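You operate a simulated robot arm through the tools that you are given. There is no shell and no other tool. Be economical: measure what you need, move in short steps, check, and stop when the job is done.

You run a simulated robot arm. Do the job below in one go: nothing can be reset, and whatever is moved stays where it is left.

TASK
Channel two is dead: move its plug to socket three and charge from there.
Fine: bay lever up while the plug moves, then down; channel three's knob to the bay's white plate; leave it charging.

It is judged by the outcome, as a careful person would: the job done as asked, and still so three seconds after it is handed in. It fails if anything else is knocked over, pushed out of place, dropped, spilled or broken.

THE ROBOT
A 7-joint arm with a two-finger parallel gripper on a trunk, on a base that drives. Base frame: it is fixed to the floor where the robot stands at the start and does not move with it; the origin is under the middle of the robot, x ahead of it, y to its left, z up; the surface under the hand at the start is at about z = 800. Readings come in mm, rad, newtons and seconds.
With the tool pointing down near the work surface it reaches from about 440 to 920 mm from the robot's upright axis, wherever it stands. Its first joint turns from -2.007 to 2.007 rad. Places, roughly: bay three [500, 400, 800]; bay three lever [600, 400, 1000]; bay two [500, 200, 800]; bay two lever [500, 200, 900]; black knob marked mode [600, -700, 1200]; black lever on the grey control box [600, -1200, 1200]; blue knob marked volts [600, -400, 900]; blue lever marked blower [700, 700, 900]; blue lever marked fan [400, -1600, 800]; channel one knob [600, -700, 900]; channel three green key [400, -1100, 900]; channel three knob [600, -1200, 900]; channel two knob [600, -900, 900]; grey knob marked time [600, -500, 900]; orange lever marked drain [800, 400, 900]; red bolt on the grey control box [600, -1000, 1200]. Payload 3.91 kg.
The tool frame sits at the grasp point between the pads (the TCP): z along the fingers, y along the line on which they close. The tips reach 30 mm beyond it. The gripper opens to 110 mm. The fingers are 20 mm wide and 10 mm thick; the gripper's body (48 by 112 mm) begins 55 mm behind the TCP.
Orientation is that of the tool frame in the base frame, as a unit quaternion [w, x, y, z]. With the fingers straight down and closing along the base's y, the tool's x points along the base's -x, its y along +y and its z along -z.

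THE INTERFACE
- The arm moves only by the tool nudge_tool. Its argument "plan" is a list of rows, each a list of 7 numbers: the shift along the tool's x, y, z in mm, then the turn, a rotation vector about the tool's x, y, z in degrees, then the opening, from 0 (shut) to 1 (fully open). In form: [[tx, ty, tz, rx, ry, rz, jaw], ...]. A call has 1 to 8 rows; each row shifts and turns the commanded pose from where the row before left it, along the tool's axes as they then stand. Rows are played at 5 a second. More than 50 mm and 0.15 rad between two rows, or a gripper value outside its range, and nothing of the call is played. Where a pose cannot be reached the arm comes as near as it can. A force on the tool above 60 N (or 10 N above the force at the start of the call, whichever is more), or a blocked arm, ends the call early, and 0.2 s more pass. The fingers move at their own pace (about 153 mm/s each) and stop on an object; they squeeze with about 32 N. The grip force told is the motor's: it shows also when the fingers shut on nothing. Time passes only in rows, and 0.2 s behind the last, so rows that do not move let the fingers close. The reply holds the time, the measured pose of the TCP, the force on the tool along the base axes, the opening and the grip force, in the units named above and with some noise, with the torque about the TCP (base axes, N m) and any sound that the robot's microphone picked up, and new pictures: "show" is both (left out), scene, wrist or none.
- Cameras (640 x 400 px; columns grow to the right, rows downward): "scene" is now at [231.5, 188, 1420]; the picture's right is [-0.27, -0.96, 0.00], its down [-0.52, 0.14, -0.84] and it looks along [0.81, -0.22, -0.54] (base axes); focal length 214 px, centre (320, 200). "wrist" rides on the gripper at [72, 17, -103] in the tool frame; the picture's right is [-0.23, 0.97, 0.00], its down [-0.76, -0.18, -0.62] and it looks along [-0.61, -0.14, 0.78] (tool axes); focal length 222 px, centre (320, 200). There is no depth. A picture from a camera that has moved, and an enlarged one, comes with that camera's place and axes in the base frame and with its lens. The place of the scene camera against the robot may be out by one fixed shift of up to 25 mm in any direction.
- raise_lower(by): slides the trunk up (or, below 0, down) by that many mm; the arm and the scene camera ride with it, the base frame stays. It gives what a move gives, with no picture.
- drive_base(legs): drives the robot by 1 to 6 legs, each [ahead, left, turn to the left] in mm, mm and rad, along the robot's own axes; the way and the turn of a leg run together, so that a leg with both is an arc; at most 1500 mm and 3.142 rad a leg. The arm and the cameras ride along, it lands a little off, and it stops where it bumps. It gives what a move gives, and a new picture of the scene camera.
- aim_head(pan, tilt): turns the head with the scene camera to pan (to the left, within 1.396 rad either way) and tilt (down, from -0.506 to 1.204), counted from straight ahead of the robot. It gives what a move gives, and a new picture of the scene camera.
- zoom(camera, box): a new picture of the part [left, top, right, bottom] of that camera's present view, enlarged. The clock stands still meanwhile.
- hand_in(): hands the job in; it is judged then, once.

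Go step by step. Nothing tells you exact positions but the pictures and the camera data: compare them with the known pose of the tool, close in by small moves and look again before you grip or let go. The budget is 120 turns and 260 pictures, counting those below and the enlarged ones. Unless the task says otherwise, let go and move clear before handing in, and close with one line.

The tools are called by a JSON object that holds its "method" and its "body". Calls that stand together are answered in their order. nudge_tool: Moves the arm, as the interface text tells. Its arguments: {"type":"object","properties":{"plan":{"type":"array","items":{"type":"array","items":{"type":"number"}}},"show":{"type":"string","enum":["both","scene","wrist","none"]}},"required":["plan"]} The other tools are called the same way: raise_lower (by) slides the trunk up or down; drive_base (legs) drives the base; aim_head (pan, tilt) turns the head that bears the scene camera; zoom (camera, box) takes an enlarged picture of a part of a camera's view; hand_in () hands the job in.

At the start:

```text
time: 0.0
eef_pos: [662.7, -67.8, 1398.4]
tcp_rot: [0.0, 0.0, 1.0, 0.0]
force: [-0.2, 0.2, 0.2]
torque: [-0.03, -0.01, 0.04]
grip_width: 109.9
finger_force: 0.1
trunk travel left (down, up): [-775.0, 215.0]
robot x, y, heading: [-0.8, -2.9, -0.005]
head pan, tilt: [-0.271, 0.572]
```

scene: 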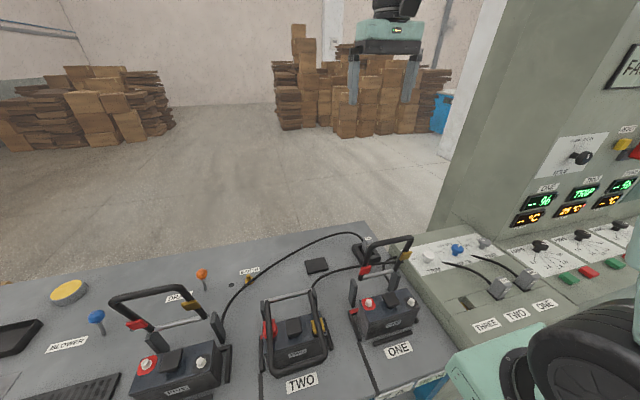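
wrist: 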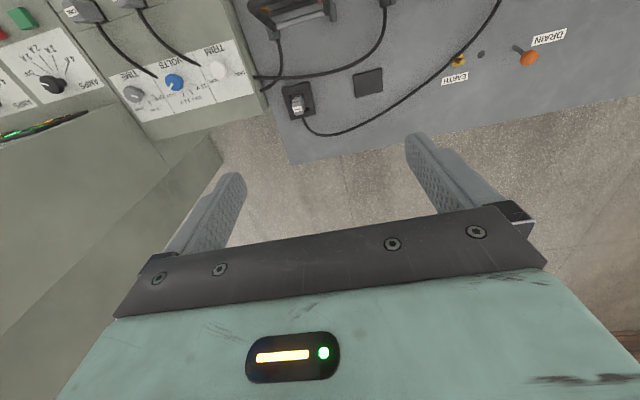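

I see a bench with three battery bays on the left and a charger console on the right with sockets three/two/one. I'll look closer before moving anything.

{"method": "zoom", "body": {"camera": "scene", "box": [420, 100, 640, 340]}}

{"method": "zoom", "body": {"camera": "scene", "box": [90, 220, 430, 400]}}

{"method": "aim_head", "body": {"pan": -0.9, "tilt": 0.5}}

```text
1.67 times, centred on (530, 220) of scene
camera zoom: at [231.5, 188.0, 1420.0], right [-0.27, -0.96, 0.0], down [-0.52, 0.14, -0.84], along [0.81, -0.22, -0.54], focal length 358 px, centre (-30, 167)
```

zoom: 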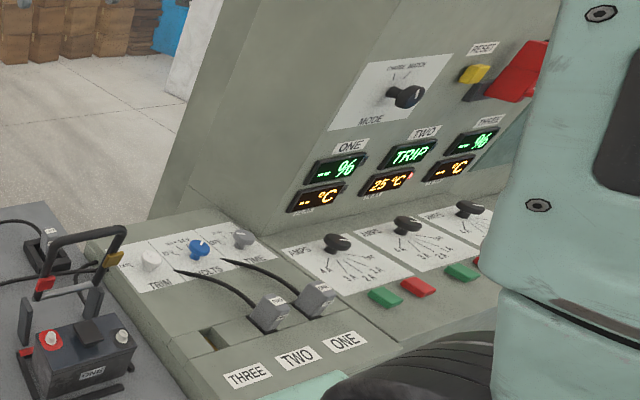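

```text
1.88 times, centred on (260, 310) of scene
camera zoom: at [231.5, 188.0, 1420.0], right [-0.27, -0.96, 0.0], down [-0.52, 0.14, -0.84], along [0.81, -0.22, -0.54], focal length 404 px, centre (433, -7)
```

zoom: 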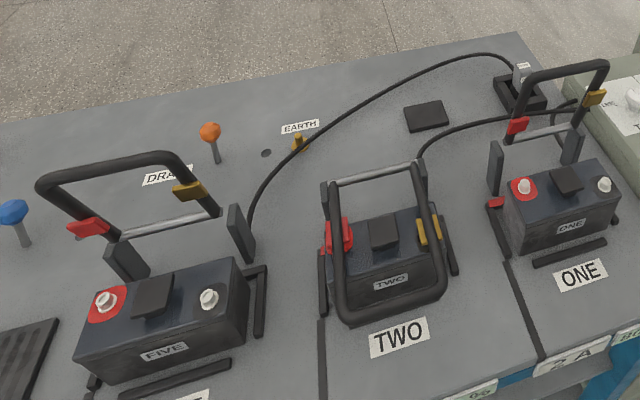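

```text
time: 1.0
eef_pos: [664.2, -68.6, 1398.1]
tcp_rot: [0.0, 0.0, 1.0, 0.0]
force: [0.0, -0.4, 1.2]
torque: [-0.01, 0.03, -0.01]
grip_width: 110.3
finger_force: 0.0
trunk travel left (down, up): [-775.0, 215.0]
robot x, y, heading: [3.1, -2.1, -0.001]
head pan, tilt: [-0.901, 0.499]
camera scene: at [202.1, 140.5, 1426.6], right [-0.78, -0.62, 0.0], down [-0.3, 0.38, -0.88], along [0.55, -0.69, -0.48], focal length 214 px, centre (320, 200)
```

scene: 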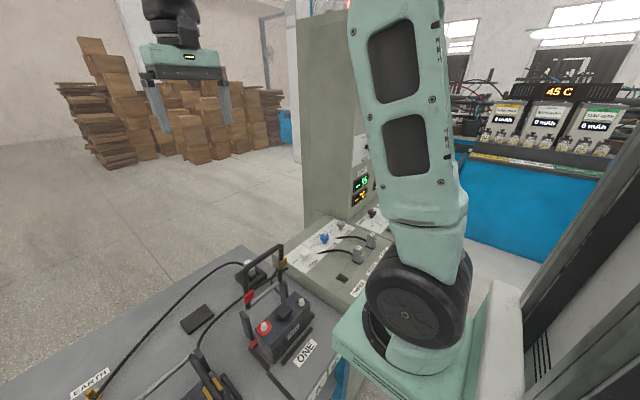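

The console is partly hidden by the arm. Next I'll look at the bay fronts and their plates, looking down.

{"method": "aim_head", "body": {"pan": 0.0, "tilt": 1.0}}

{"method": "zoom", "body": {"camera": "scene", "box": [320, 100, 640, 300]}}

{"method": "zoom", "body": {"camera": "scene", "box": [160, 150, 480, 350]}}

```text
time: 2.2
eef_pos: [662.8, -67.3, 1398.5]
tcp_rot: [0.0, 0.0, 1.0, 0.0]
force: [-0.4, -0.4, 0.0]
torque: [-0.02, 0.0, 0.0]
grip_width: 110.2
finger_force: 0.0
trunk travel left (down, up): [-775.0, 215.0]
robot x, y, heading: [0.3, -0.5, -0.001]
head pan, tilt: [0.0, 1.0]
camera scene: at [215.2, 211.7, 1385.5], right [0.0, -1.0, 0.0], down [-0.84, 0.0, -0.54], along [0.54, 0.0, -0.84], focal length 214 px, centre (320, 200)
```

scene: 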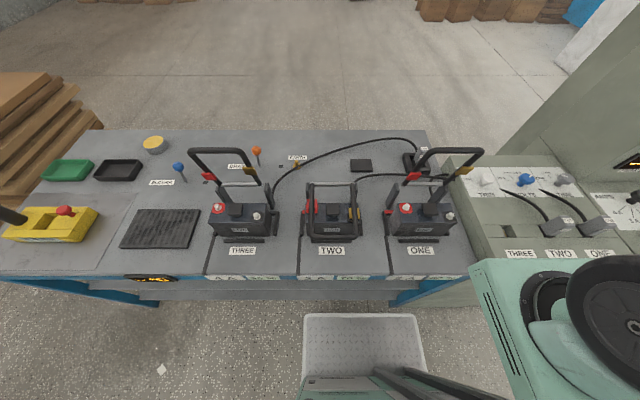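

```text
2.00 times, centred on (480, 200) of scene
camera zoom: at [215.2, 211.7, 1385.5], right [0.0, -1.0, 0.0], down [-0.84, 0.0, -0.54], along [0.54, 0.0, -0.84], focal length 429 px, centre (0, 200)
```

zoom: 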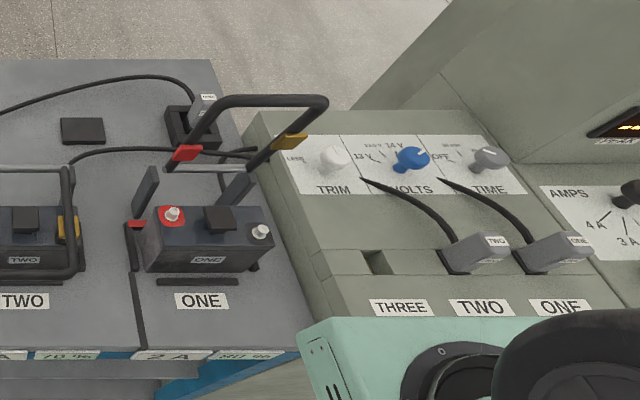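

```text
2.00 times, centred on (320, 250) of scene
camera zoom: at [215.2, 211.7, 1385.5], right [0.0, -1.0, 0.0], down [-0.84, 0.0, -0.54], along [0.54, 0.0, -0.84], focal length 429 px, centre (320, 100)
```

zoom: 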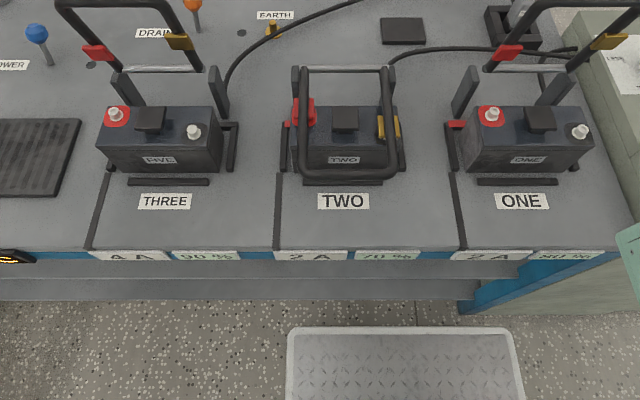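

Battery two's lever is down; its plug TWO is in socket two; socket three is empty. I'll read the plates and the plug label more closely.

{"method": "zoom", "body": {"camera": "scene", "box": [280, 255, 440, 295]}}

{"method": "zoom", "body": {"camera": "scene", "box": [440, 150, 640, 275]}}

{"method": "zoom", "body": {"camera": "scene", "box": [280, 170, 380, 250]}}

{"method": "zoom", "body": {"camera": "scene", "box": [380, 130, 480, 190]}}

```text
4.00 times, centred on (360, 275) of scene
camera zoom: at [215.2, 211.7, 1385.5], right [0.0, -1.0, 0.0], down [-0.84, 0.0, -0.54], along [0.54, 0.0, -0.84], focal length 858 px, centre (160, -100)
```

zoom: 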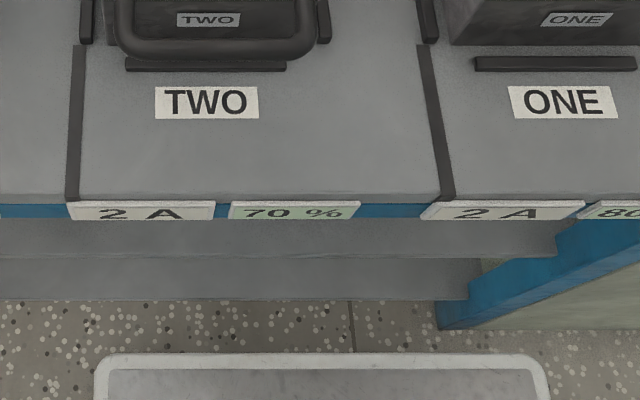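

```text
3.20 times, centred on (540, 212) of scene
camera zoom: at [215.2, 211.7, 1385.5], right [0.0, -1.0, 0.0], down [-0.84, 0.0, -0.54], along [0.54, 0.0, -0.84], focal length 686 px, centre (-384, 160)
```

zoom: 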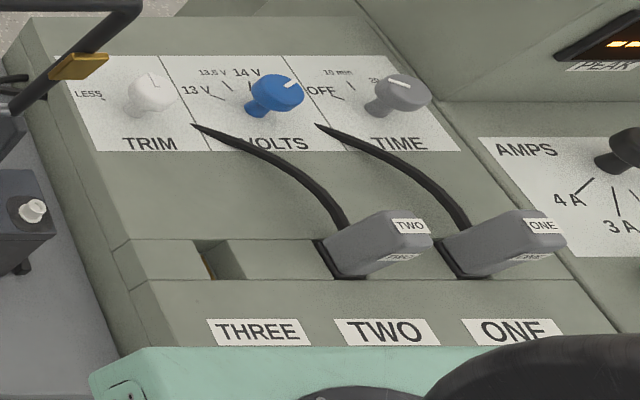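

```text
5.00 times, centred on (330, 210) of scene
camera zoom: at [215.2, 211.7, 1385.5], right [0.0, -1.0, 0.0], down [-0.84, 0.0, -0.54], along [0.54, 0.0, -0.84], focal length 1072 px, centre (270, 150)
```

zoom: 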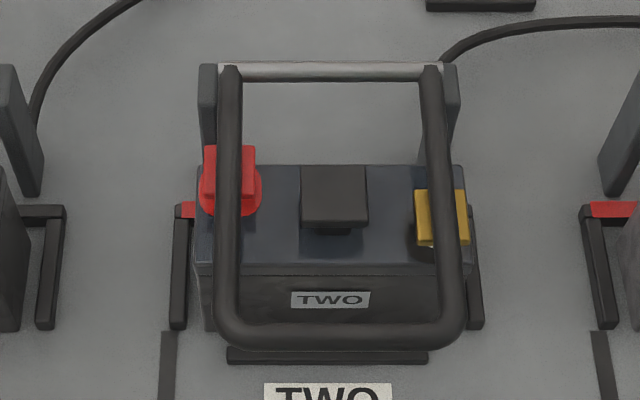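

```text
6.40 times, centred on (430, 160) of scene
camera zoom: at [215.2, 211.7, 1385.5], right [0.0, -1.0, 0.0], down [-0.84, 0.0, -0.54], along [0.54, 0.0, -0.84], focal length 1373 px, centre (-384, 456)
```

zoom: 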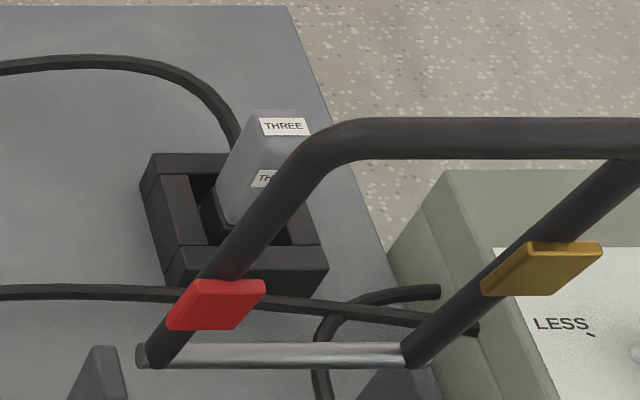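

Bay two's white plate reads 2 A; plug THREE is parked in a holder at the back, and plug TWO is in socket two. I'll bring the hand above bay two to measure the lever with the wrist camera.

{"method": "nudge_tool", "body": {"plan": [[20, 26, 30, 0, 0, 0, 1], [20, 26, 30, 0, 0, 0, 1], [20, 26, 30, 0, 0, 0, 1], [20, 26, 30, 0, 0, 0, 1], [20, 26, 30, 0, 0, 0, 1], [20, 26, 30, 0, 0, 0, 1], [20, 26, 30, 0, 0, 0, 1], [20, 26, 30, 0, 0, 0, 1]]}}

```text
time: 4.0
eef_pos: [501.1, 140.6, 1157.5]
tcp_rot: [0.0, 0.0, 1.0, 0.0]
force: [0.2, 0.0, -0.1]
torque: [0.04, 0.02, -0.01]
grip_width: 110.3
finger_force: 0.0
trunk travel left (down, up): [-775.0, 215.0]
robot x, y, heading: [2.6, 0.3, -0.0]
head pan, tilt: [0.0, 1.0]
camera scene: at [215.1, 211.3, 1385.6], right [0.0, -1.0, 0.0], down [-0.84, 0.0, -0.54], along [0.54, 0.0, -0.84], focal length 214 px, centre (320, 200)
camera wrist: at [429.8, 158.4, 1261.3], right [0.23, 0.97, 0.0], down [0.76, -0.18, 0.62], along [0.61, -0.14, -0.78], focal length 222 px, centre (320, 200)
```

scene: 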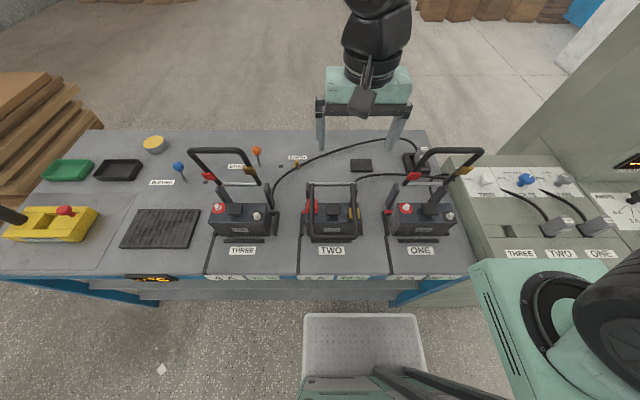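
wrist: 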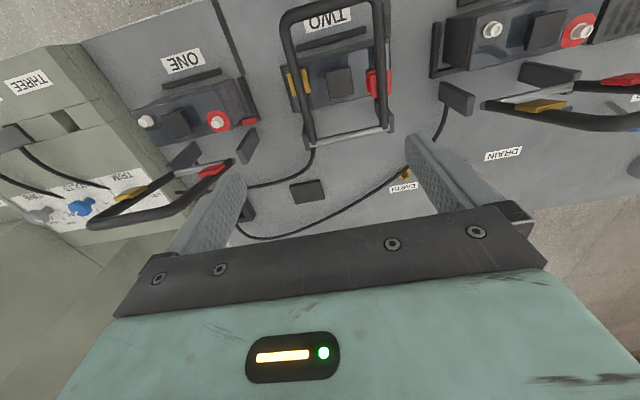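

The lever's front bar is around [422, 176, 890] and its hinge around [600, 175, 875]. That is near the inner reach, so I'll back the robot a little, then turn the gripper to close along x.

{"method": "drive_base", "body": {"legs": [[-100, 0, 0]]}}

{"method": "nudge_tool", "body": {"plan": [[0, 0, 0, 0, 0, 8.2, 1], [0, 0, 0, 0, 0, 8.2, 1], [0, 0, 0, 0, 0, 8.2, 1], [0, 0, 0, 0, 0, 8.2, 1], [0, 0, 0, 0, 0, 8.2, 1], [0, 0, 0, 0, 0, 8.2, 1], [0, 0, 0, 0, 0, 8.2, 1], [0, 0, 0, 0, 0, 8.2, 1]], "show": "none"}}

{"method": "nudge_tool", "body": {"plan": [[0, 0, 0, 0, 0, 8.2, 1], [0, 0, 0, 0, 0, 8.2, 1], [0, 0, 0, 0, 0, 8, 1], [0, 0, 0, 0, 0, 0, 0.5]]}}

```text
time: 5.2
eef_pos: [400.3, 142.3, 1158.0]
tcp_rot: [0.0, 0.001, 1.0, 0.0]
force: [-0.3, 0.1, 0.2]
torque: [0.01, 0.03, 0.02]
grip_width: 109.8
finger_force: 0.2
trunk travel left (down, up): [-775.0, 215.0]
robot x, y, heading: [-101.4, 3.3, 0.001]
head pan, tilt: [0.0, 1.0]
camera scene: at [114.5, 211.9, 1385.5], right [0.0, -1.0, 0.0], down [-0.84, 0.0, -0.54], along [0.54, 0.0, -0.84], focal length 214 px, centre (320, 200)
```

scene: 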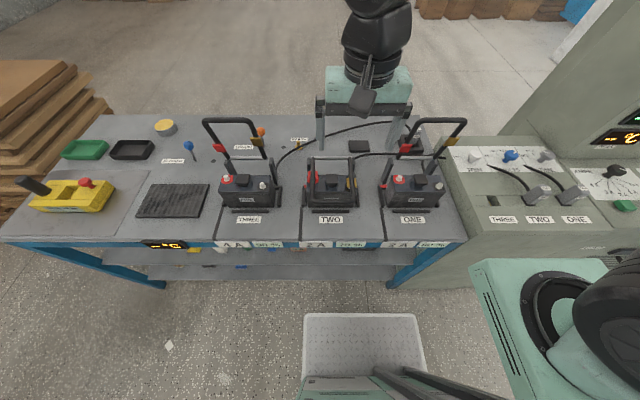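

```text
time: 7.0
eef_pos: [402.4, 142.6, 1157.8]
tcp_rot: [0.0, 0.543, 0.84, 0.0]
force: [0.2, -0.4, -0.6]
torque: [-0.01, -0.02, 0.01]
grip_width: 110.2
finger_force: 0.0
trunk travel left (down, up): [-775.0, 215.0]
robot x, y, heading: [-101.7, -3.0, -0.001]
head pan, tilt: [0.0, 1.0]
```

```text
time: 8.0
eef_pos: [401.6, 142.1, 1157.9]
tcp_rot: [0.0, 0.708, 0.707, -0.001]
force: [0.4, 0.1, -0.5]
torque: [0.02, 0.0, -0.01]
grip_width: 54.9
finger_force: 0.0
trunk travel left (down, up): [-775.0, 215.0]
robot x, y, heading: [-98.8, 1.0, 0.003]
head pan, tilt: [0.0, 1.0]
camera scene: at [114.4, 211.9, 1385.5], right [0.0, -1.0, 0.0], down [-0.84, 0.0, -0.54], along [0.54, 0.0, -0.84], focal length 214 px, centre (320, 200)
camera wrist: at [418.8, 214.7, 1261.7], right [0.97, -0.23, 0.0], down [-0.18, -0.76, 0.62], along [-0.14, -0.61, -0.78], focal length 222 px, centre (320, 200)
```

scene: 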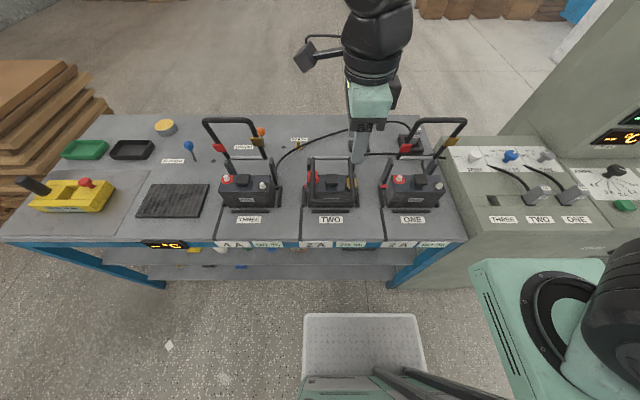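
wrist: 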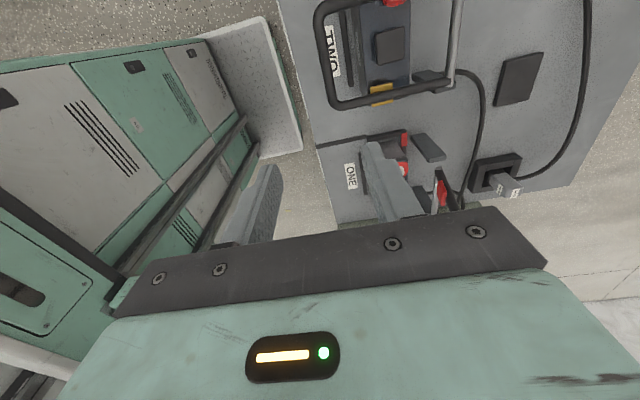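

Now the fingers straddle along x. I'll move over the bar's middle and descend partway to compare.

{"method": "nudge_tool", "body": {"plan": [[11, 5, 37, 0, 0, 0, 0.5], [11, 5, 37, 0, 0, 0, 0.5], [12, 5, 37, 0, 0, 0, 0.5], [0, 0, 37, 0, 0, 0, 0.5]]}}

{"method": "zoom", "body": {"camera": "scene", "box": [270, 130, 400, 230]}}

```text
time: 9.0
eef_pos: [416.3, 176.8, 1009.5]
tcp_rot: [0.0, 0.708, 0.707, 0.0]
force: [-0.1, -0.4, -0.6]
torque: [0.01, -0.02, -0.01]
grip_width: 54.9
finger_force: 0.0
trunk travel left (down, up): [-775.0, 215.0]
robot x, y, heading: [-101.0, -2.0, 0.002]
head pan, tilt: [0.0, 1.0]
camera scene: at [114.1, 211.6, 1385.6], right [0.0, -1.0, 0.0], down [-0.84, 0.0, -0.54], along [0.54, 0.0, -0.84], focal length 214 px, centre (320, 200)
camera wrist: at [433.7, 248.4, 1113.2], right [0.97, -0.23, 0.0], down [-0.18, -0.76, 0.62], along [-0.14, -0.61, -0.78], focal length 222 px, centre (320, 200)
```

scene: 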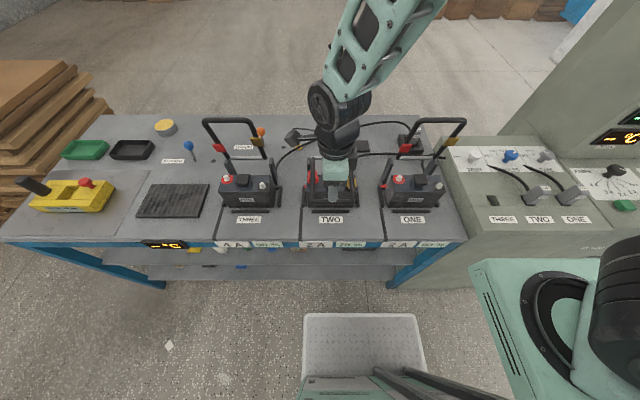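
wrist: 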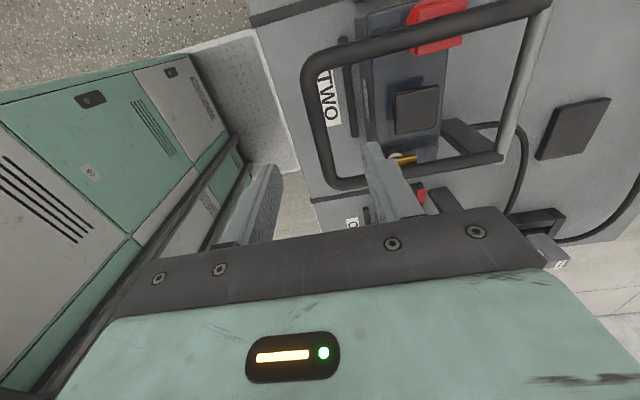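

```text
4.00 times, centred on (335, 180) of scene
camera zoom: at [114.1, 211.6, 1385.6], right [0.0, -1.0, 0.0], down [-0.84, 0.0, -0.54], along [0.54, 0.0, -0.84], focal length 858 px, centre (260, 280)
```

zoom: 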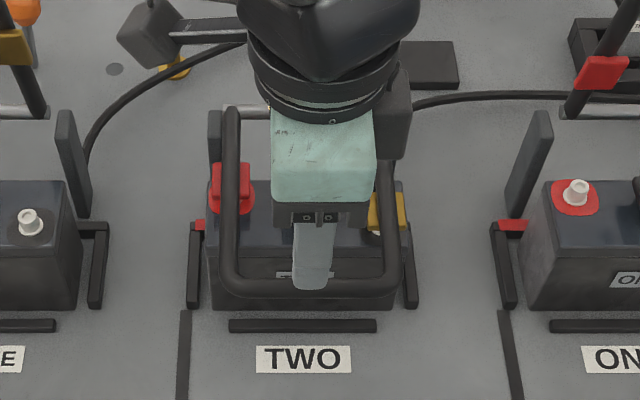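

The bar is centred between the fingers near x≈416. I'll descend so the fingers straddle it, checking along the way.

{"method": "nudge_tool", "body": {"plan": [[0, 0, 25, 0, 0, 0, 0.42], [0, 0, 25, 0, 0, 0, 0.42], [0, 0, 10, 0, 0, 0, 0.42]], "show": "wrist"}}

{"method": "zoom", "body": {"camera": "scene", "box": [295, 160, 375, 210]}}

```text
time: 9.8
eef_pos: [416.8, 175.8, 948.1]
tcp_rot: [0.0, 0.706, 0.708, -0.001]
force: [0.5, 0.2, 0.5]
torque: [0.01, 0.0, -0.01]
grip_width: 46.1
finger_force: 0.1
trunk travel left (down, up): [-775.0, 215.0]
robot x, y, heading: [-99.4, -1.4, 0.002]
head pan, tilt: [0.0, 1.0]
camera wrist: at [433.7, 248.8, 1052.8], right [0.97, -0.23, 0.0], down [-0.18, -0.76, 0.62], along [-0.14, -0.61, -0.78], focal length 222 px, centre (320, 200)
```

wrist: 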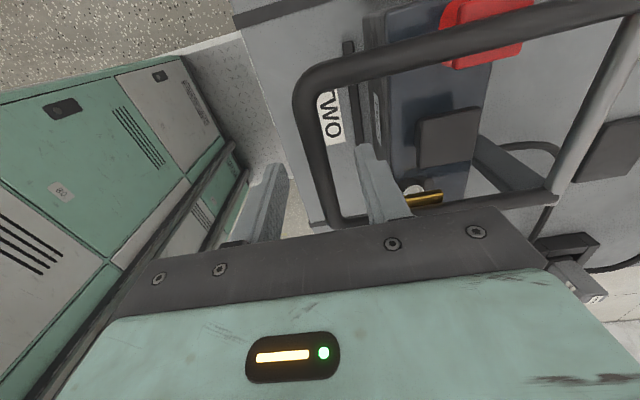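

```text
8.00 times, centred on (335, 185) of scene
camera zoom: at [114.3, 211.8, 1385.5], right [0.0, -1.0, 0.0], down [-0.84, 0.0, -0.54], along [0.54, 0.0, -0.84], focal length 1716 px, centre (200, 320)
```

zoom: 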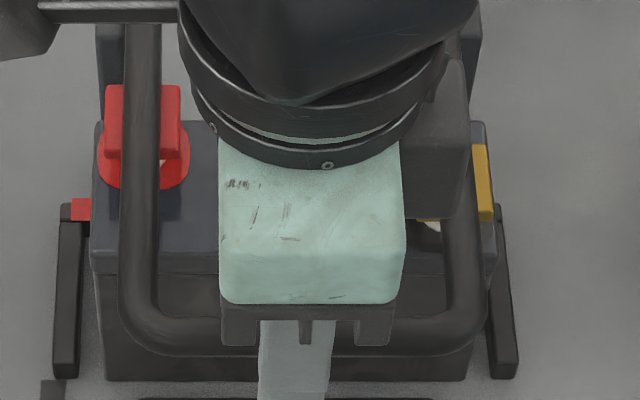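

The bar sits between the fingers at about z≈912. I'll go down to about z 915 and close on it.

{"method": "nudge_tool", "body": {"plan": [[0, -1, 17, 0, 0, 0, 0.42], [0, -1, 17, 0, 0, 0, 0.42], [0, 0, 0, 0, 0, 0, 0.25], [0, 0, 0, 0, 0, 0, 0.1], [0, 0, 0, 0, 0, 0, 0.0]], "show": "wrist"}}

```text
time: 11.0
eef_pos: [417.0, 175.4, 915.4]
tcp_rot: [0.001, 0.708, 0.706, 0.001]
force: [14.5, -0.5, 0.7]
torque: [0.14, 0.07, 0.2]
grip_width: 13.4
finger_force: 45.0
trunk travel left (down, up): [-775.0, 215.0]
robot x, y, heading: [-101.4, 2.3, -0.003]
head pan, tilt: [0.0, 1.0]
camera wrist: at [433.3, 248.5, 1019.3], right [0.97, -0.23, 0.0], down [-0.18, -0.76, 0.62], along [-0.14, -0.61, -0.78], focal length 222 px, centre (320, 200)
```

wrist: 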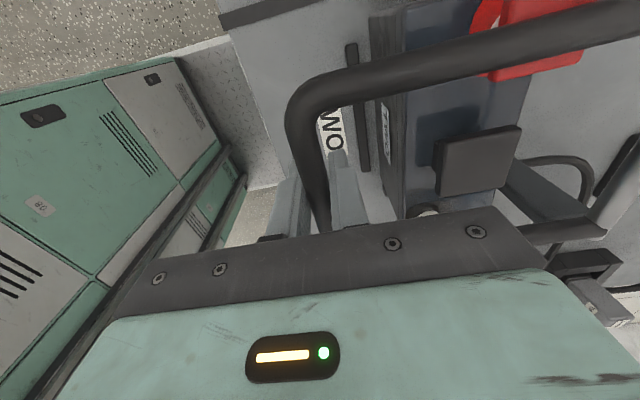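

The bar is gripped (13 mm). I'll lift it along its arc about the rear hinge, checking forces.

{"method": "nudge_tool", "body": {"plan": [[0, 4.5, -16, 0, 0, 0, 0], [0, 6.3, -15.3, 0, 0, 0, 0]], "show": "wrist"}}

```text
time: 11.6
eef_pos: [420.3, 176.7, 946.8]
tcp_rot: [-0.003, 0.705, 0.709, -0.005]
force: [-28.2, -0.8, 4.2]
torque: [0.1, 0.04, 0.01]
grip_width: 13.4
finger_force: 44.8
trunk travel left (down, up): [-775.0, 215.0]
robot x, y, heading: [-102.4, 0.8, 0.002]
head pan, tilt: [0.0, 1.0]
camera wrist: at [437.4, 249.1, 1050.2], right [0.97, -0.22, -0.01], down [-0.17, -0.76, 0.63], along [-0.15, -0.61, -0.78], focal length 222 px, centre (320, 200)
```

wrist: 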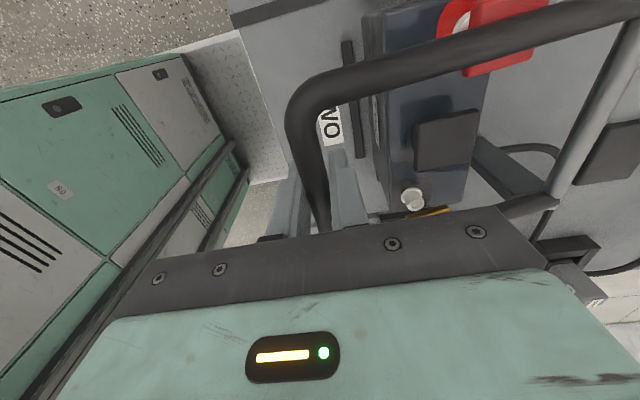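

It is lifting freely; the hinge is higher than I assumed (z≈900). I'll continue with a corrected arc.

{"method": "nudge_tool", "body": {"plan": [[0, 2, -15.3, 0, 0, 0, 0], [0, 2, -15.3, 0, 0, 0, 0], [0, 7.6, -14.8, 0, 0, 0, 0], [0, 8.5, -14, 0, 0, 0, 0]], "show": "none"}}

```text
time: 12.6
eef_pos: [445.9, 175.9, 1009.4]
tcp_rot: [-0.001, 0.707, 0.707, 0.001]
force: [-24.8, -8.8, 16.9]
torque: [0.56, -0.15, 0.11]
grip_width: 13.4
finger_force: 45.1
trunk travel left (down, up): [-775.0, 215.0]
robot x, y, heading: [-101.5, -1.0, 0.002]
head pan, tilt: [0.0, 1.0]
```

{"method": "nudge_tool", "body": {"plan": [[0, 8, -14.5, 0, 0, 0, 0], [0, 11, -12.3, 0, 0, 0, 0], [0, 12, -11.4, 0, 0, 0, 0], [0, 13, -10.3, 0, 0, 0, 0]], "show": "none"}}

```text
time: 13.6
eef_pos: [491.0, 176.4, 1054.0]
tcp_rot: [0.001, 0.707, 0.707, -0.001]
force: [18.1, 2.6, -30.3]
torque: [0.53, 0.15, 0.09]
grip_width: 13.2
finger_force: 44.7
trunk travel left (down, up): [-775.0, 215.0]
robot x, y, heading: [-100.9, 2.7, -0.005]
head pan, tilt: [0.0, 1.0]
```

The fit of the arc puts the hinge at about [581, 917] with radius 164. Continuing toward the up stop.

{"method": "nudge_tool", "body": {"plan": [[0, 14, -4, 0, 0, 0, 0], [0, 14, -2, 0, 0, 0, 0], [0, 13.5, -5, 0, 0, 0, 0]], "show": "none"}}

{"method": "nudge_tool", "body": {"plan": [[0, 8, -3, 0, 0, 0, 0], [0, 6, -1.5, 0, 0, 0, 0]], "show": "scene"}}

{"method": "zoom", "body": {"camera": "scene", "box": [190, 90, 480, 220]}}

```text
time: 14.4
eef_pos: [530.3, 177.2, 1069.9]
tcp_rot: [0.0, 0.707, 0.707, 0.003]
force: [-10.9, -4.0, 33.7]
torque: [0.05, -0.06, -0.03]
grip_width: 13.6
finger_force: 44.8
trunk travel left (down, up): [-775.0, 215.0]
robot x, y, heading: [-99.8, -3.4, -0.003]
head pan, tilt: [0.0, 1.0]
```

```text
time: 15.0
eef_pos: [543.3, 176.8, 1071.8]
tcp_rot: [0.0, 0.707, 0.707, 0.002]
force: [-7.1, -1.4, 31.7]
torque: [0.35, 0.02, 0.02]
grip_width: 13.4
finger_force: 44.8
trunk travel left (down, up): [-775.0, 215.0]
robot x, y, heading: [-104.4, -3.5, -0.001]
head pan, tilt: [0.0, 1.0]
camera scene: at [112.9, 211.6, 1385.9], right [0.0, -1.0, 0.0], down [-0.84, 0.0, -0.54], along [0.54, 0.0, -0.84], focal length 214 px, centre (320, 200)
```

scene: 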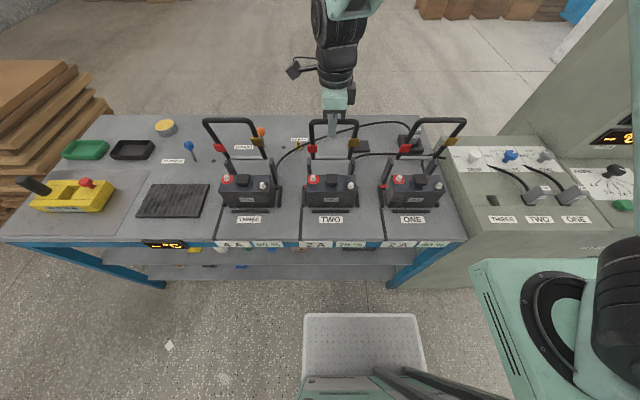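

```text
2.21 times, centred on (335, 155) of scene
camera zoom: at [112.9, 211.6, 1385.9], right [0.0, -1.0, 0.0], down [-0.84, 0.0, -0.54], along [0.54, 0.0, -0.84], focal length 473 px, centre (287, 299)
```

zoom: 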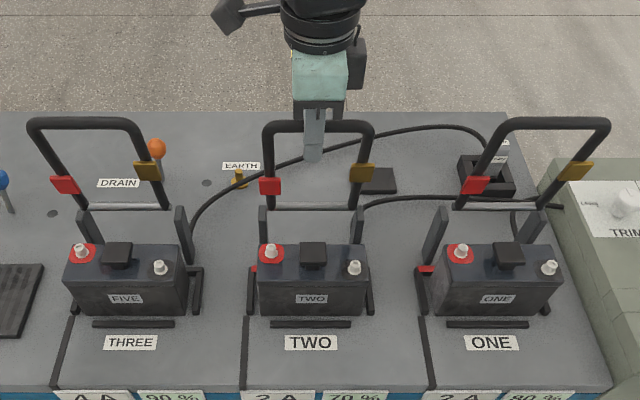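

Lever two is nearly at the same height as the others. I'll push a little more toward the stop and see if force rises.

{"method": "nudge_tool", "body": {"plan": [[0, 6, -6, 0, 0, 0, 0], [0, 6, -1, 0, 0, 0, 0]], "show": "none"}}

{"method": "zoom", "body": {"camera": "scene", "box": [190, 90, 480, 220]}}

```text
time: 15.6
eef_pos: [549.7, 176.3, 1074.2]
tcp_rot: [-0.004, 0.706, 0.708, -0.007]
force: [-37.6, 0.5, -20.6]
torque: [0.77, -0.24, -0.14]
grip_width: 13.4
finger_force: 45.7
trunk travel left (down, up): [-775.0, 215.0]
robot x, y, heading: [-97.8, 1.2, -0.001]
head pan, tilt: [0.0, 1.0]
```

```text
2.21 times, centred on (335, 155) of scene
camera zoom: at [112.7, 212.1, 1384.9], right [0.0, -1.0, 0.0], down [-0.84, 0.0, -0.54], along [0.54, 0.0, -0.84], focal length 473 px, centre (287, 299)
```

zoom: 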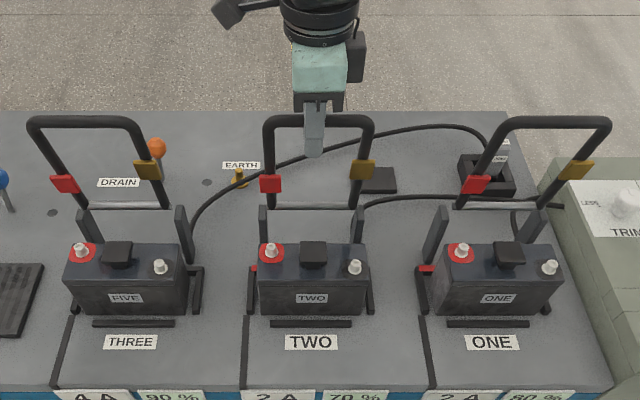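

The stop is reached (force rose, height matches the neighbours). I'll relax, open and lift clear.

{"method": "nudge_tool", "body": {"plan": [[0, -5, 3, 0, 0, 0, 0], [0, 0, 0, 0, 0, 0, 0.25], [0, 0, 0, 0, 0, 0, 0.4], [0, 0, -25, 0, 0, 0, 0.4], [0, 0, -40, 0, 0, 0, 0.4], [0, 0, -40, 0, 0, 0, 0.5]], "show": "scene"}}

{"method": "zoom", "body": {"camera": "scene", "box": [190, 90, 480, 220]}}

```text
time: 17.0
eef_pos: [551.0, 175.6, 1178.3]
tcp_rot: [0.0, 0.707, 0.707, 0.0]
force: [-0.3, -0.5, -0.3]
torque: [0.0, -0.01, 0.01]
grip_width: 55.1
finger_force: 0.0
trunk travel left (down, up): [-775.0, 215.0]
robot x, y, heading: [-102.1, -1.2, 0.003]
head pan, tilt: [0.0, 1.0]
camera scene: at [114.6, 212.1, 1385.4], right [0.0, -1.0, 0.0], down [-0.84, 0.0, -0.54], along [0.54, 0.0, -0.84], focal length 214 px, centre (320, 200)
```

scene: 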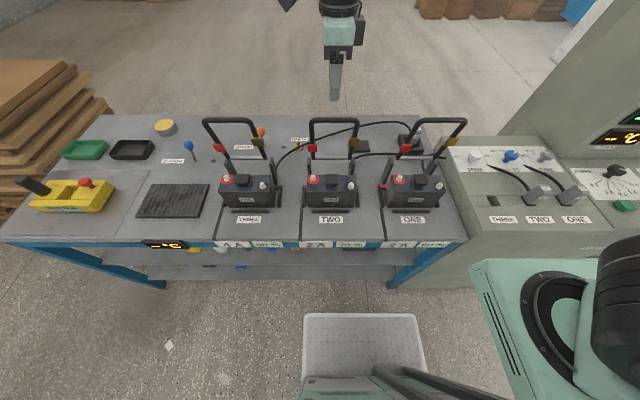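

```text
2.21 times, centred on (335, 155) of scene
camera zoom: at [114.6, 212.1, 1385.4], right [0.0, -1.0, 0.0], down [-0.84, 0.0, -0.54], along [0.54, 0.0, -0.84], focal length 473 px, centre (287, 299)
```

zoom: 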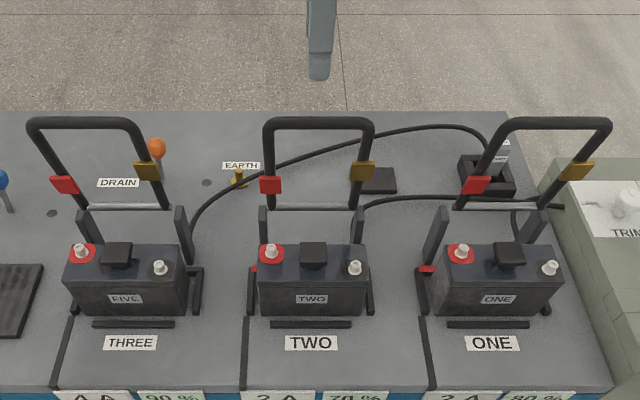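

Lever two stays up. Now over to the console, keeping high, to see plug TWO with the wrist camera.

{"method": "nudge_tool", "body": {"plan": [[-46, -5, -5, 0, 0, 0, 0.5], [-46, -5, 0, 0, 0, 0, 0.5], [-46, -5, 0, 0, 0, 0, 0.5], [-46, -5, 0, 0, 0, 0, 0.5], [-46, -10, 0, 0, 0, 0, 0.5], [-46, -10, 0, 0, 0, 0, 0.5], [-46, -10, 0, 0, 0, 0, 0.5], [-46, -10, 0, 0, 0, 0, 0.5]], "show": "none"}}

{"method": "nudge_tool", "body": {"plan": [[-40, -10, 0, 0, 0, 0, 0.6], [-40, -10, 0, 0, 0, 0, 0.6], [-30, 0, 30, 0, 0, 0, 0.6]]}}

{"method": "aim_head", "body": {"pan": -0.75, "tilt": 0.8}}

```text
time: 18.8
eef_pos: [492.2, -190.0, 1183.4]
tcp_rot: [0.001, 0.707, 0.708, -0.001]
force: [-0.4, 1.0, 0.1]
torque: [0.0, 0.02, 0.02]
grip_width: 54.7
finger_force: 0.0
trunk travel left (down, up): [-775.0, 215.0]
robot x, y, heading: [-101.4, 2.1, 0.002]
head pan, tilt: [0.0, 1.0]
```

```text
time: 19.6
eef_pos: [472.6, -301.1, 1153.2]
tcp_rot: [0.0, 0.706, 0.708, 0.0]
force: [0.5, 0.4, -1.3]
torque: [0.01, -0.02, 0.01]
grip_width: 66.1
finger_force: 0.0
trunk travel left (down, up): [-775.0, 215.0]
robot x, y, heading: [-100.5, -0.2, 0.005]
head pan, tilt: [0.0, 1.0]
camera scene: at [114.0, 212.3, 1385.5], right [0.0, -1.0, 0.0], down [-0.84, 0.0, -0.54], along [0.54, 0.0, -0.84], focal length 214 px, centre (320, 200)
camera wrist: at [489.5, -229.3, 1256.7], right [0.97, -0.23, 0.0], down [-0.18, -0.76, 0.62], along [-0.14, -0.61, -0.78], focal length 222 px, centre (320, 200)
```

scene: 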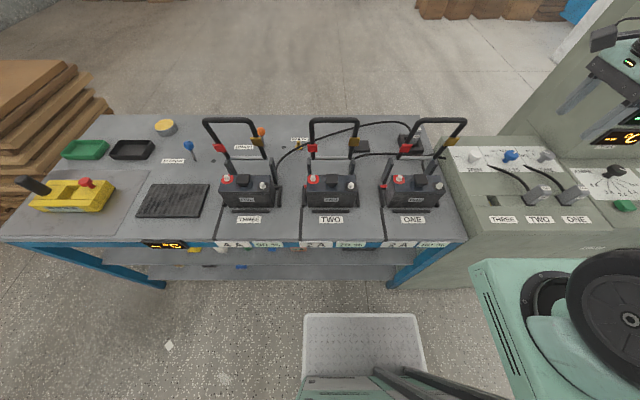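
wrist: 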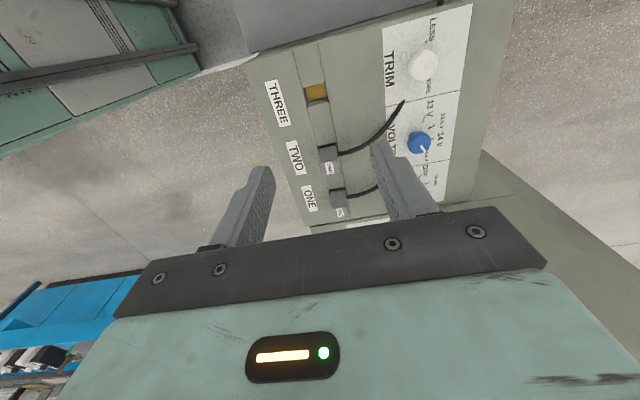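

```text
time: 20.7
eef_pos: [472.9, -300.1, 1152.6]
tcp_rot: [0.0, 0.707, 0.707, 0.0]
force: [-0.5, 0.6, -0.2]
torque: [0.02, -0.02, 0.0]
grip_width: 65.8
finger_force: 0.2
trunk travel left (down, up): [-775.0, 215.0]
robot x, y, heading: [-102.1, 1.3, 0.007]
head pan, tilt: [-0.75, 0.799]
camera scene: at [103.8, 156.9, 1400.6], right [-0.68, -0.73, 0.0], down [-0.53, 0.49, -0.7], along [0.51, -0.47, -0.72], focal length 214 px, centre (320, 200)
```

scene: 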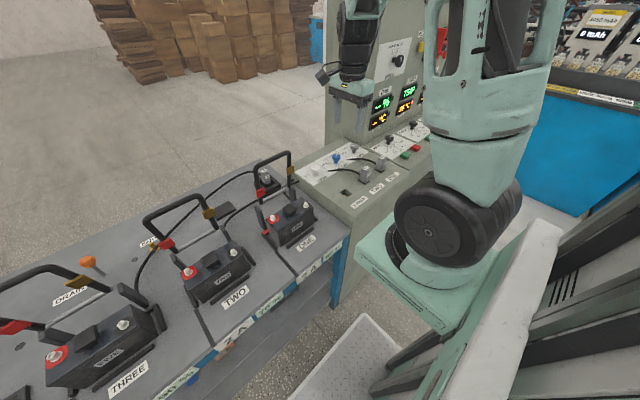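

{"method": "zoom", "body": {"camera": "wrist", "box": [250, 60, 410, 220]}}

{"method": "zoom", "body": {"camera": "scene", "box": [300, 130, 440, 217]}}

```text
2.50 times, centred on (330, 140) of wrist
camera zoom: at [490.1, -229.1, 1256.8], right [0.97, -0.23, 0.0], down [-0.18, -0.76, 0.62], along [-0.14, -0.61, -0.78], focal length 555 px, centre (295, 350)
```

zoom: 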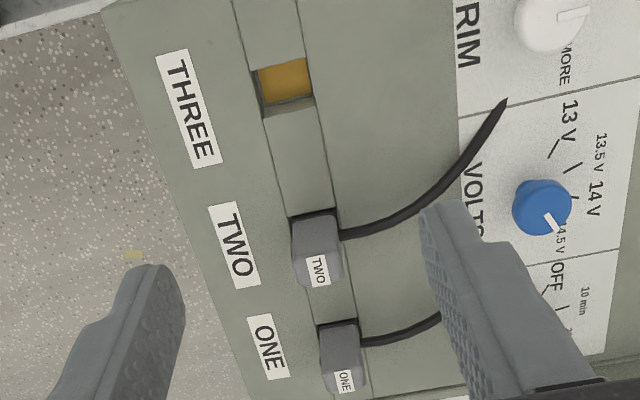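

```text
4.57 times, centred on (370, 174) of scene
camera zoom: at [103.8, 156.9, 1400.6], right [-0.68, -0.73, 0.0], down [-0.53, 0.49, -0.7], along [0.51, -0.47, -0.72], focal length 980 px, centre (91, 321)
```

zoom: 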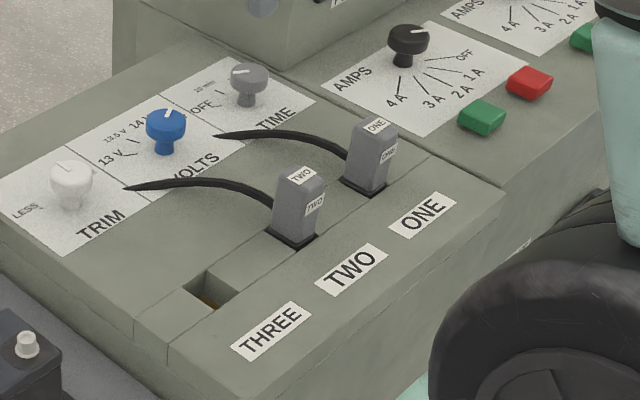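

The plugs stand upright with cables at their backs, about 105 mm apart: socket three hole ≈[463,-325], plug TWO ≈[460,-431]. I'll turn the gripper to close along y and place it above plug TWO.

{"method": "nudge_tool", "body": {"plan": [[0, 0, 0, 0, 0, -8.2, 0.7], [0, 0, 0, 0, 0, -8.2, 0.7], [0, 0, 0, 0, 0, -8.2, 0.7], [0, 0, 0, 0, 0, -8.2, 0.7], [0, 0, 0, 0, 0, -8.2, 0.7], [0, 0, 0, 0, 0, -8.2, 0.7], [0, 0, 0, 0, 0, -8.2, 0.7], [0, 0, 0, 0, 0, -8.2, 0.7]], "show": "none"}}

{"method": "nudge_tool", "body": {"plan": [[0, 0, 0, 0, 0, -8.2, 0.7], [0, 0, 0, 0, 0, -8.2, 0.7], [0, 0, 0, 0, 0, -8, 0.7], [4, -43, 20, 0, 0, 0, 0.7], [4, -43, 25, 0, 0, 0, 0.7], [4, -44, 25, 0, 0, 0, 0.7]]}}

{"method": "zoom", "body": {"camera": "wrist", "box": [220, 0, 420, 180]}}

```text
time: 22.5
eef_pos: [473.2, -301.7, 1154.4]
tcp_rot: [0.0, 0.209, 0.978, -0.001]
force: [0.7, -0.2, -0.2]
torque: [-0.03, 0.0, -0.01]
grip_width: 77.1
finger_force: 0.1
trunk travel left (down, up): [-775.0, 215.0]
robot x, y, heading: [-97.6, -4.1, -0.004]
head pan, tilt: [-0.75, 0.799]
```

```text
refused: row 6 steps farther than a row can; nothing moved
```

```text
2.22 times, centred on (320, 90) of wrist
camera zoom: at [413.4, -256.5, 1258.4], right [0.61, 0.79, 0.0], down [0.62, -0.47, 0.62], along [0.5, -0.38, -0.78], focal length 494 px, centre (320, 444)
```

zoom: 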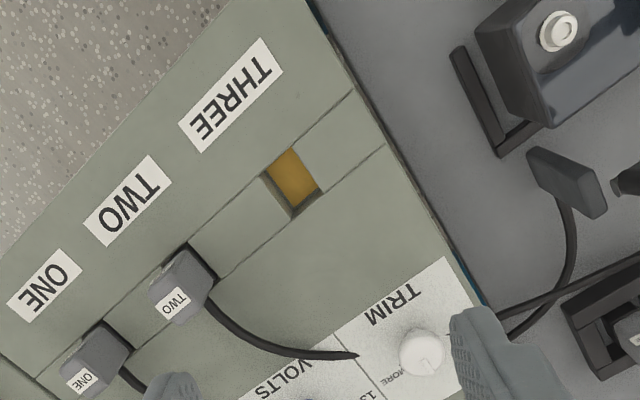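

{"method": "nudge_tool", "body": {"plan": [[0, 0, 0, 0, 0, -8.2, 0.7], [0, 0, 0, 0, 0, -8.2, 0.7], [0, 0, 0, 0, 0, -7.8, 0.7], [3, -33, 18, 0, 0, 0, 0.7], [3, -33, 18, 0, 0, 0, 0.7], [3, -32, 18, 0, 0, 0, 0.7], [3, -32, 18, 0, 0, 0, 0.7]]}}

{"method": "zoom", "body": {"camera": "wrist", "box": [220, 0, 420, 180]}}

{"method": "zoom", "body": {"camera": "scene", "box": [300, 130, 440, 217]}}

```text
time: 24.1
eef_pos: [460.8, -430.9, 1082.3]
tcp_rot: [0.0, 0.0, 1.0, 0.0]
force: [0.1, 0.1, 0.3]
torque: [-0.06, -0.02, 0.02]
grip_width: 77.0
finger_force: 0.0
trunk travel left (down, up): [-775.0, 215.0]
robot x, y, heading: [-99.3, -0.2, 0.007]
head pan, tilt: [-0.75, 0.799]
camera scene: at [103.6, 157.4, 1400.6], right [-0.68, -0.73, 0.0], down [-0.52, 0.49, -0.7], along [0.51, -0.48, -0.72], focal length 214 px, centre (320, 200)
camera wrist: at [387.9, -413.9, 1186.0], right [0.23, 0.97, 0.0], down [0.76, -0.18, 0.62], along [0.61, -0.14, -0.78], focal length 222 px, centre (320, 200)
```

scene: 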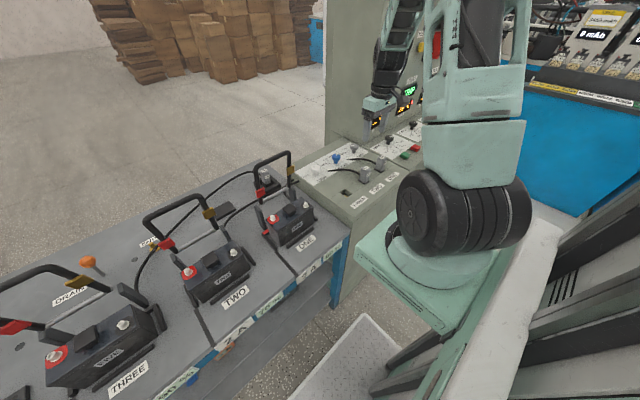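
wrist: 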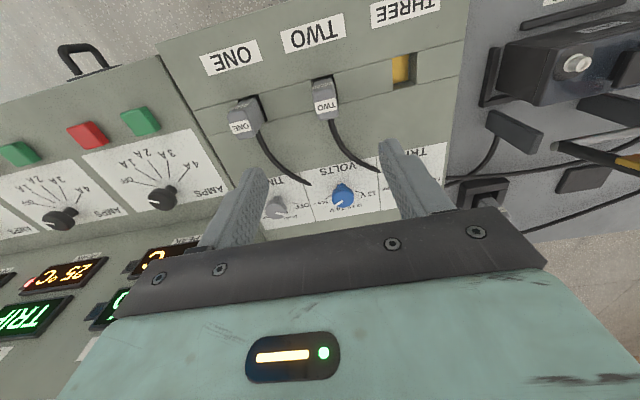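

```text
2.22 times, centred on (320, 90) of wrist
camera zoom: at [387.9, -413.9, 1186.0], right [0.23, 0.97, 0.0], down [0.76, -0.18, 0.62], along [0.61, -0.14, -0.78], focal length 494 px, centre (320, 444)
```

zoom: 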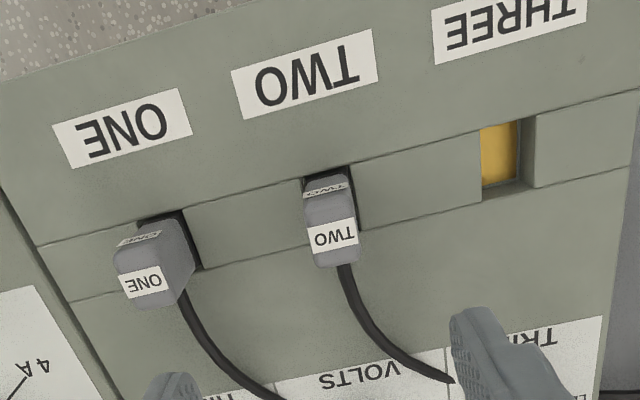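

```text
4.57 times, centred on (370, 174) of scene
camera zoom: at [103.6, 157.4, 1400.6], right [-0.68, -0.73, 0.0], down [-0.52, 0.49, -0.7], along [0.51, -0.48, -0.72], focal length 980 px, centre (91, 321)
```

zoom: 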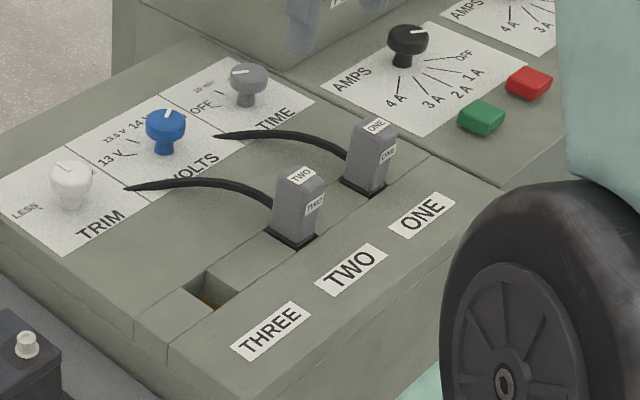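

To get the exact socket pitch, I'll shift 110 mm toward socket three at the same height and compare the hole's picture position.

{"method": "nudge_tool", "body": {"plan": [[0, 37, 0, 0, 0, 0, 0.7], [0, 37, 0, 0, 0, 0, 0.7], [0, 36, 0, 0, 0, 0, 0.7]], "show": "none"}}

{"method": "zoom", "body": {"camera": "wrist", "box": [220, 0, 420, 180]}}

```text
time: 24.9
eef_pos: [459.4, -322.3, 1081.5]
tcp_rot: [0.0, 0.002, 1.0, 0.0]
force: [0.5, 0.4, -0.3]
torque: [0.04, 0.04, -0.01]
grip_width: 77.0
finger_force: 0.0
trunk travel left (down, up): [-775.0, 215.0]
robot x, y, heading: [-99.8, -2.8, -0.003]
head pan, tilt: [-0.75, 0.799]
```

```text
2.22 times, centred on (320, 90) of wrist
camera zoom: at [387.5, -305.1, 1185.4], right [0.23, 0.97, 0.0], down [0.76, -0.18, 0.62], along [0.61, -0.14, -0.78], focal length 494 px, centre (320, 444)
```

zoom: 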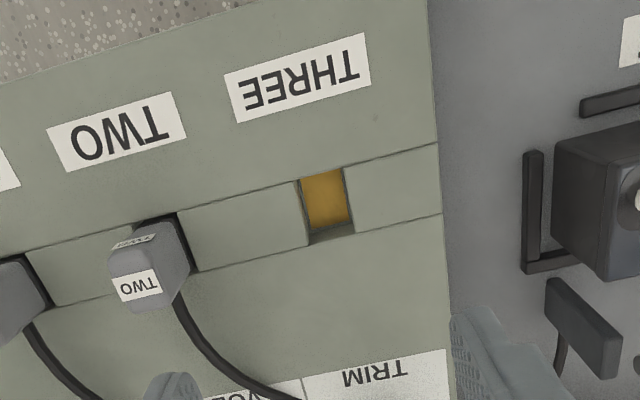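

Pitch is about 105 mm, same x. Back over plug TWO at [467,-424] and partway down.

{"method": "nudge_tool", "body": {"plan": [[-3, -34, 0, 0, 0, 0, 0.7], [-3, -34, 0, 0, 0, 0, 0.7], [-2, -34, 0, 0, 0, 0, 0.7], [0, 0, 40, 0, 0, 0, 0.7], [0, 0, 40, 0, 0, 0, 0.7], [0, 0, 40, 0, 0, 0, 0.7]], "show": "wrist"}}

{"method": "zoom", "body": {"camera": "scene", "box": [300, 130, 440, 217]}}

```text
time: 26.3
eef_pos: [467.9, -423.0, 962.7]
tcp_rot: [0.0, 0.001, 1.0, 0.0]
force: [-0.2, 0.6, 0.2]
torque: [-0.01, 0.01, 0.0]
grip_width: 77.2
finger_force: 0.1
trunk travel left (down, up): [-775.0, 215.0]
robot x, y, heading: [-101.0, 2.9, 0.005]
head pan, tilt: [-0.75, 0.799]
camera wrist: at [395.7, -406.0, 1066.6], right [0.23, 0.97, 0.0], down [0.76, -0.18, 0.62], along [0.61, -0.14, -0.78], focal length 222 px, centre (320, 200)
```

wrist: 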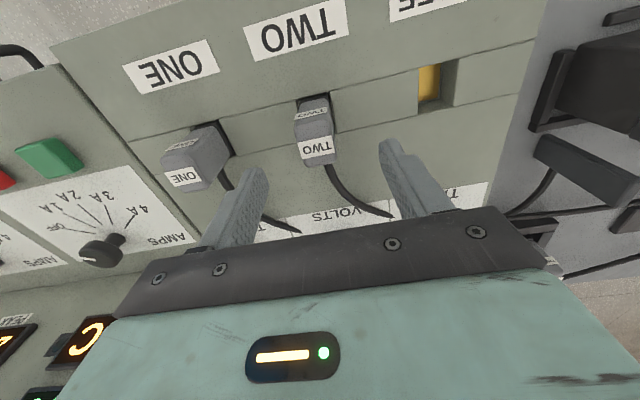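

```text
4.57 times, centred on (370, 174) of scene
camera zoom: at [103.4, 157.1, 1400.7], right [-0.68, -0.73, 0.0], down [-0.52, 0.49, -0.7], along [0.51, -0.48, -0.72], focal length 980 px, centre (91, 321)
```

zoom: 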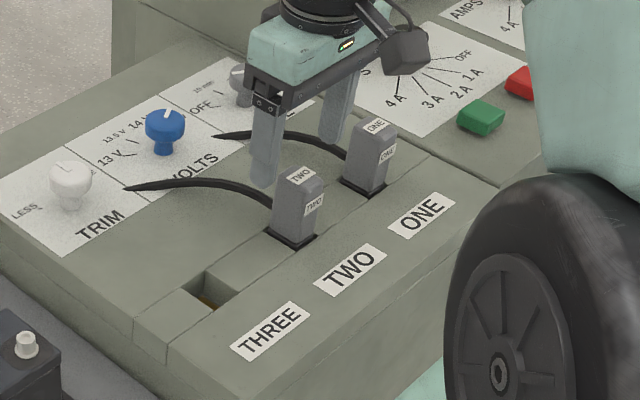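

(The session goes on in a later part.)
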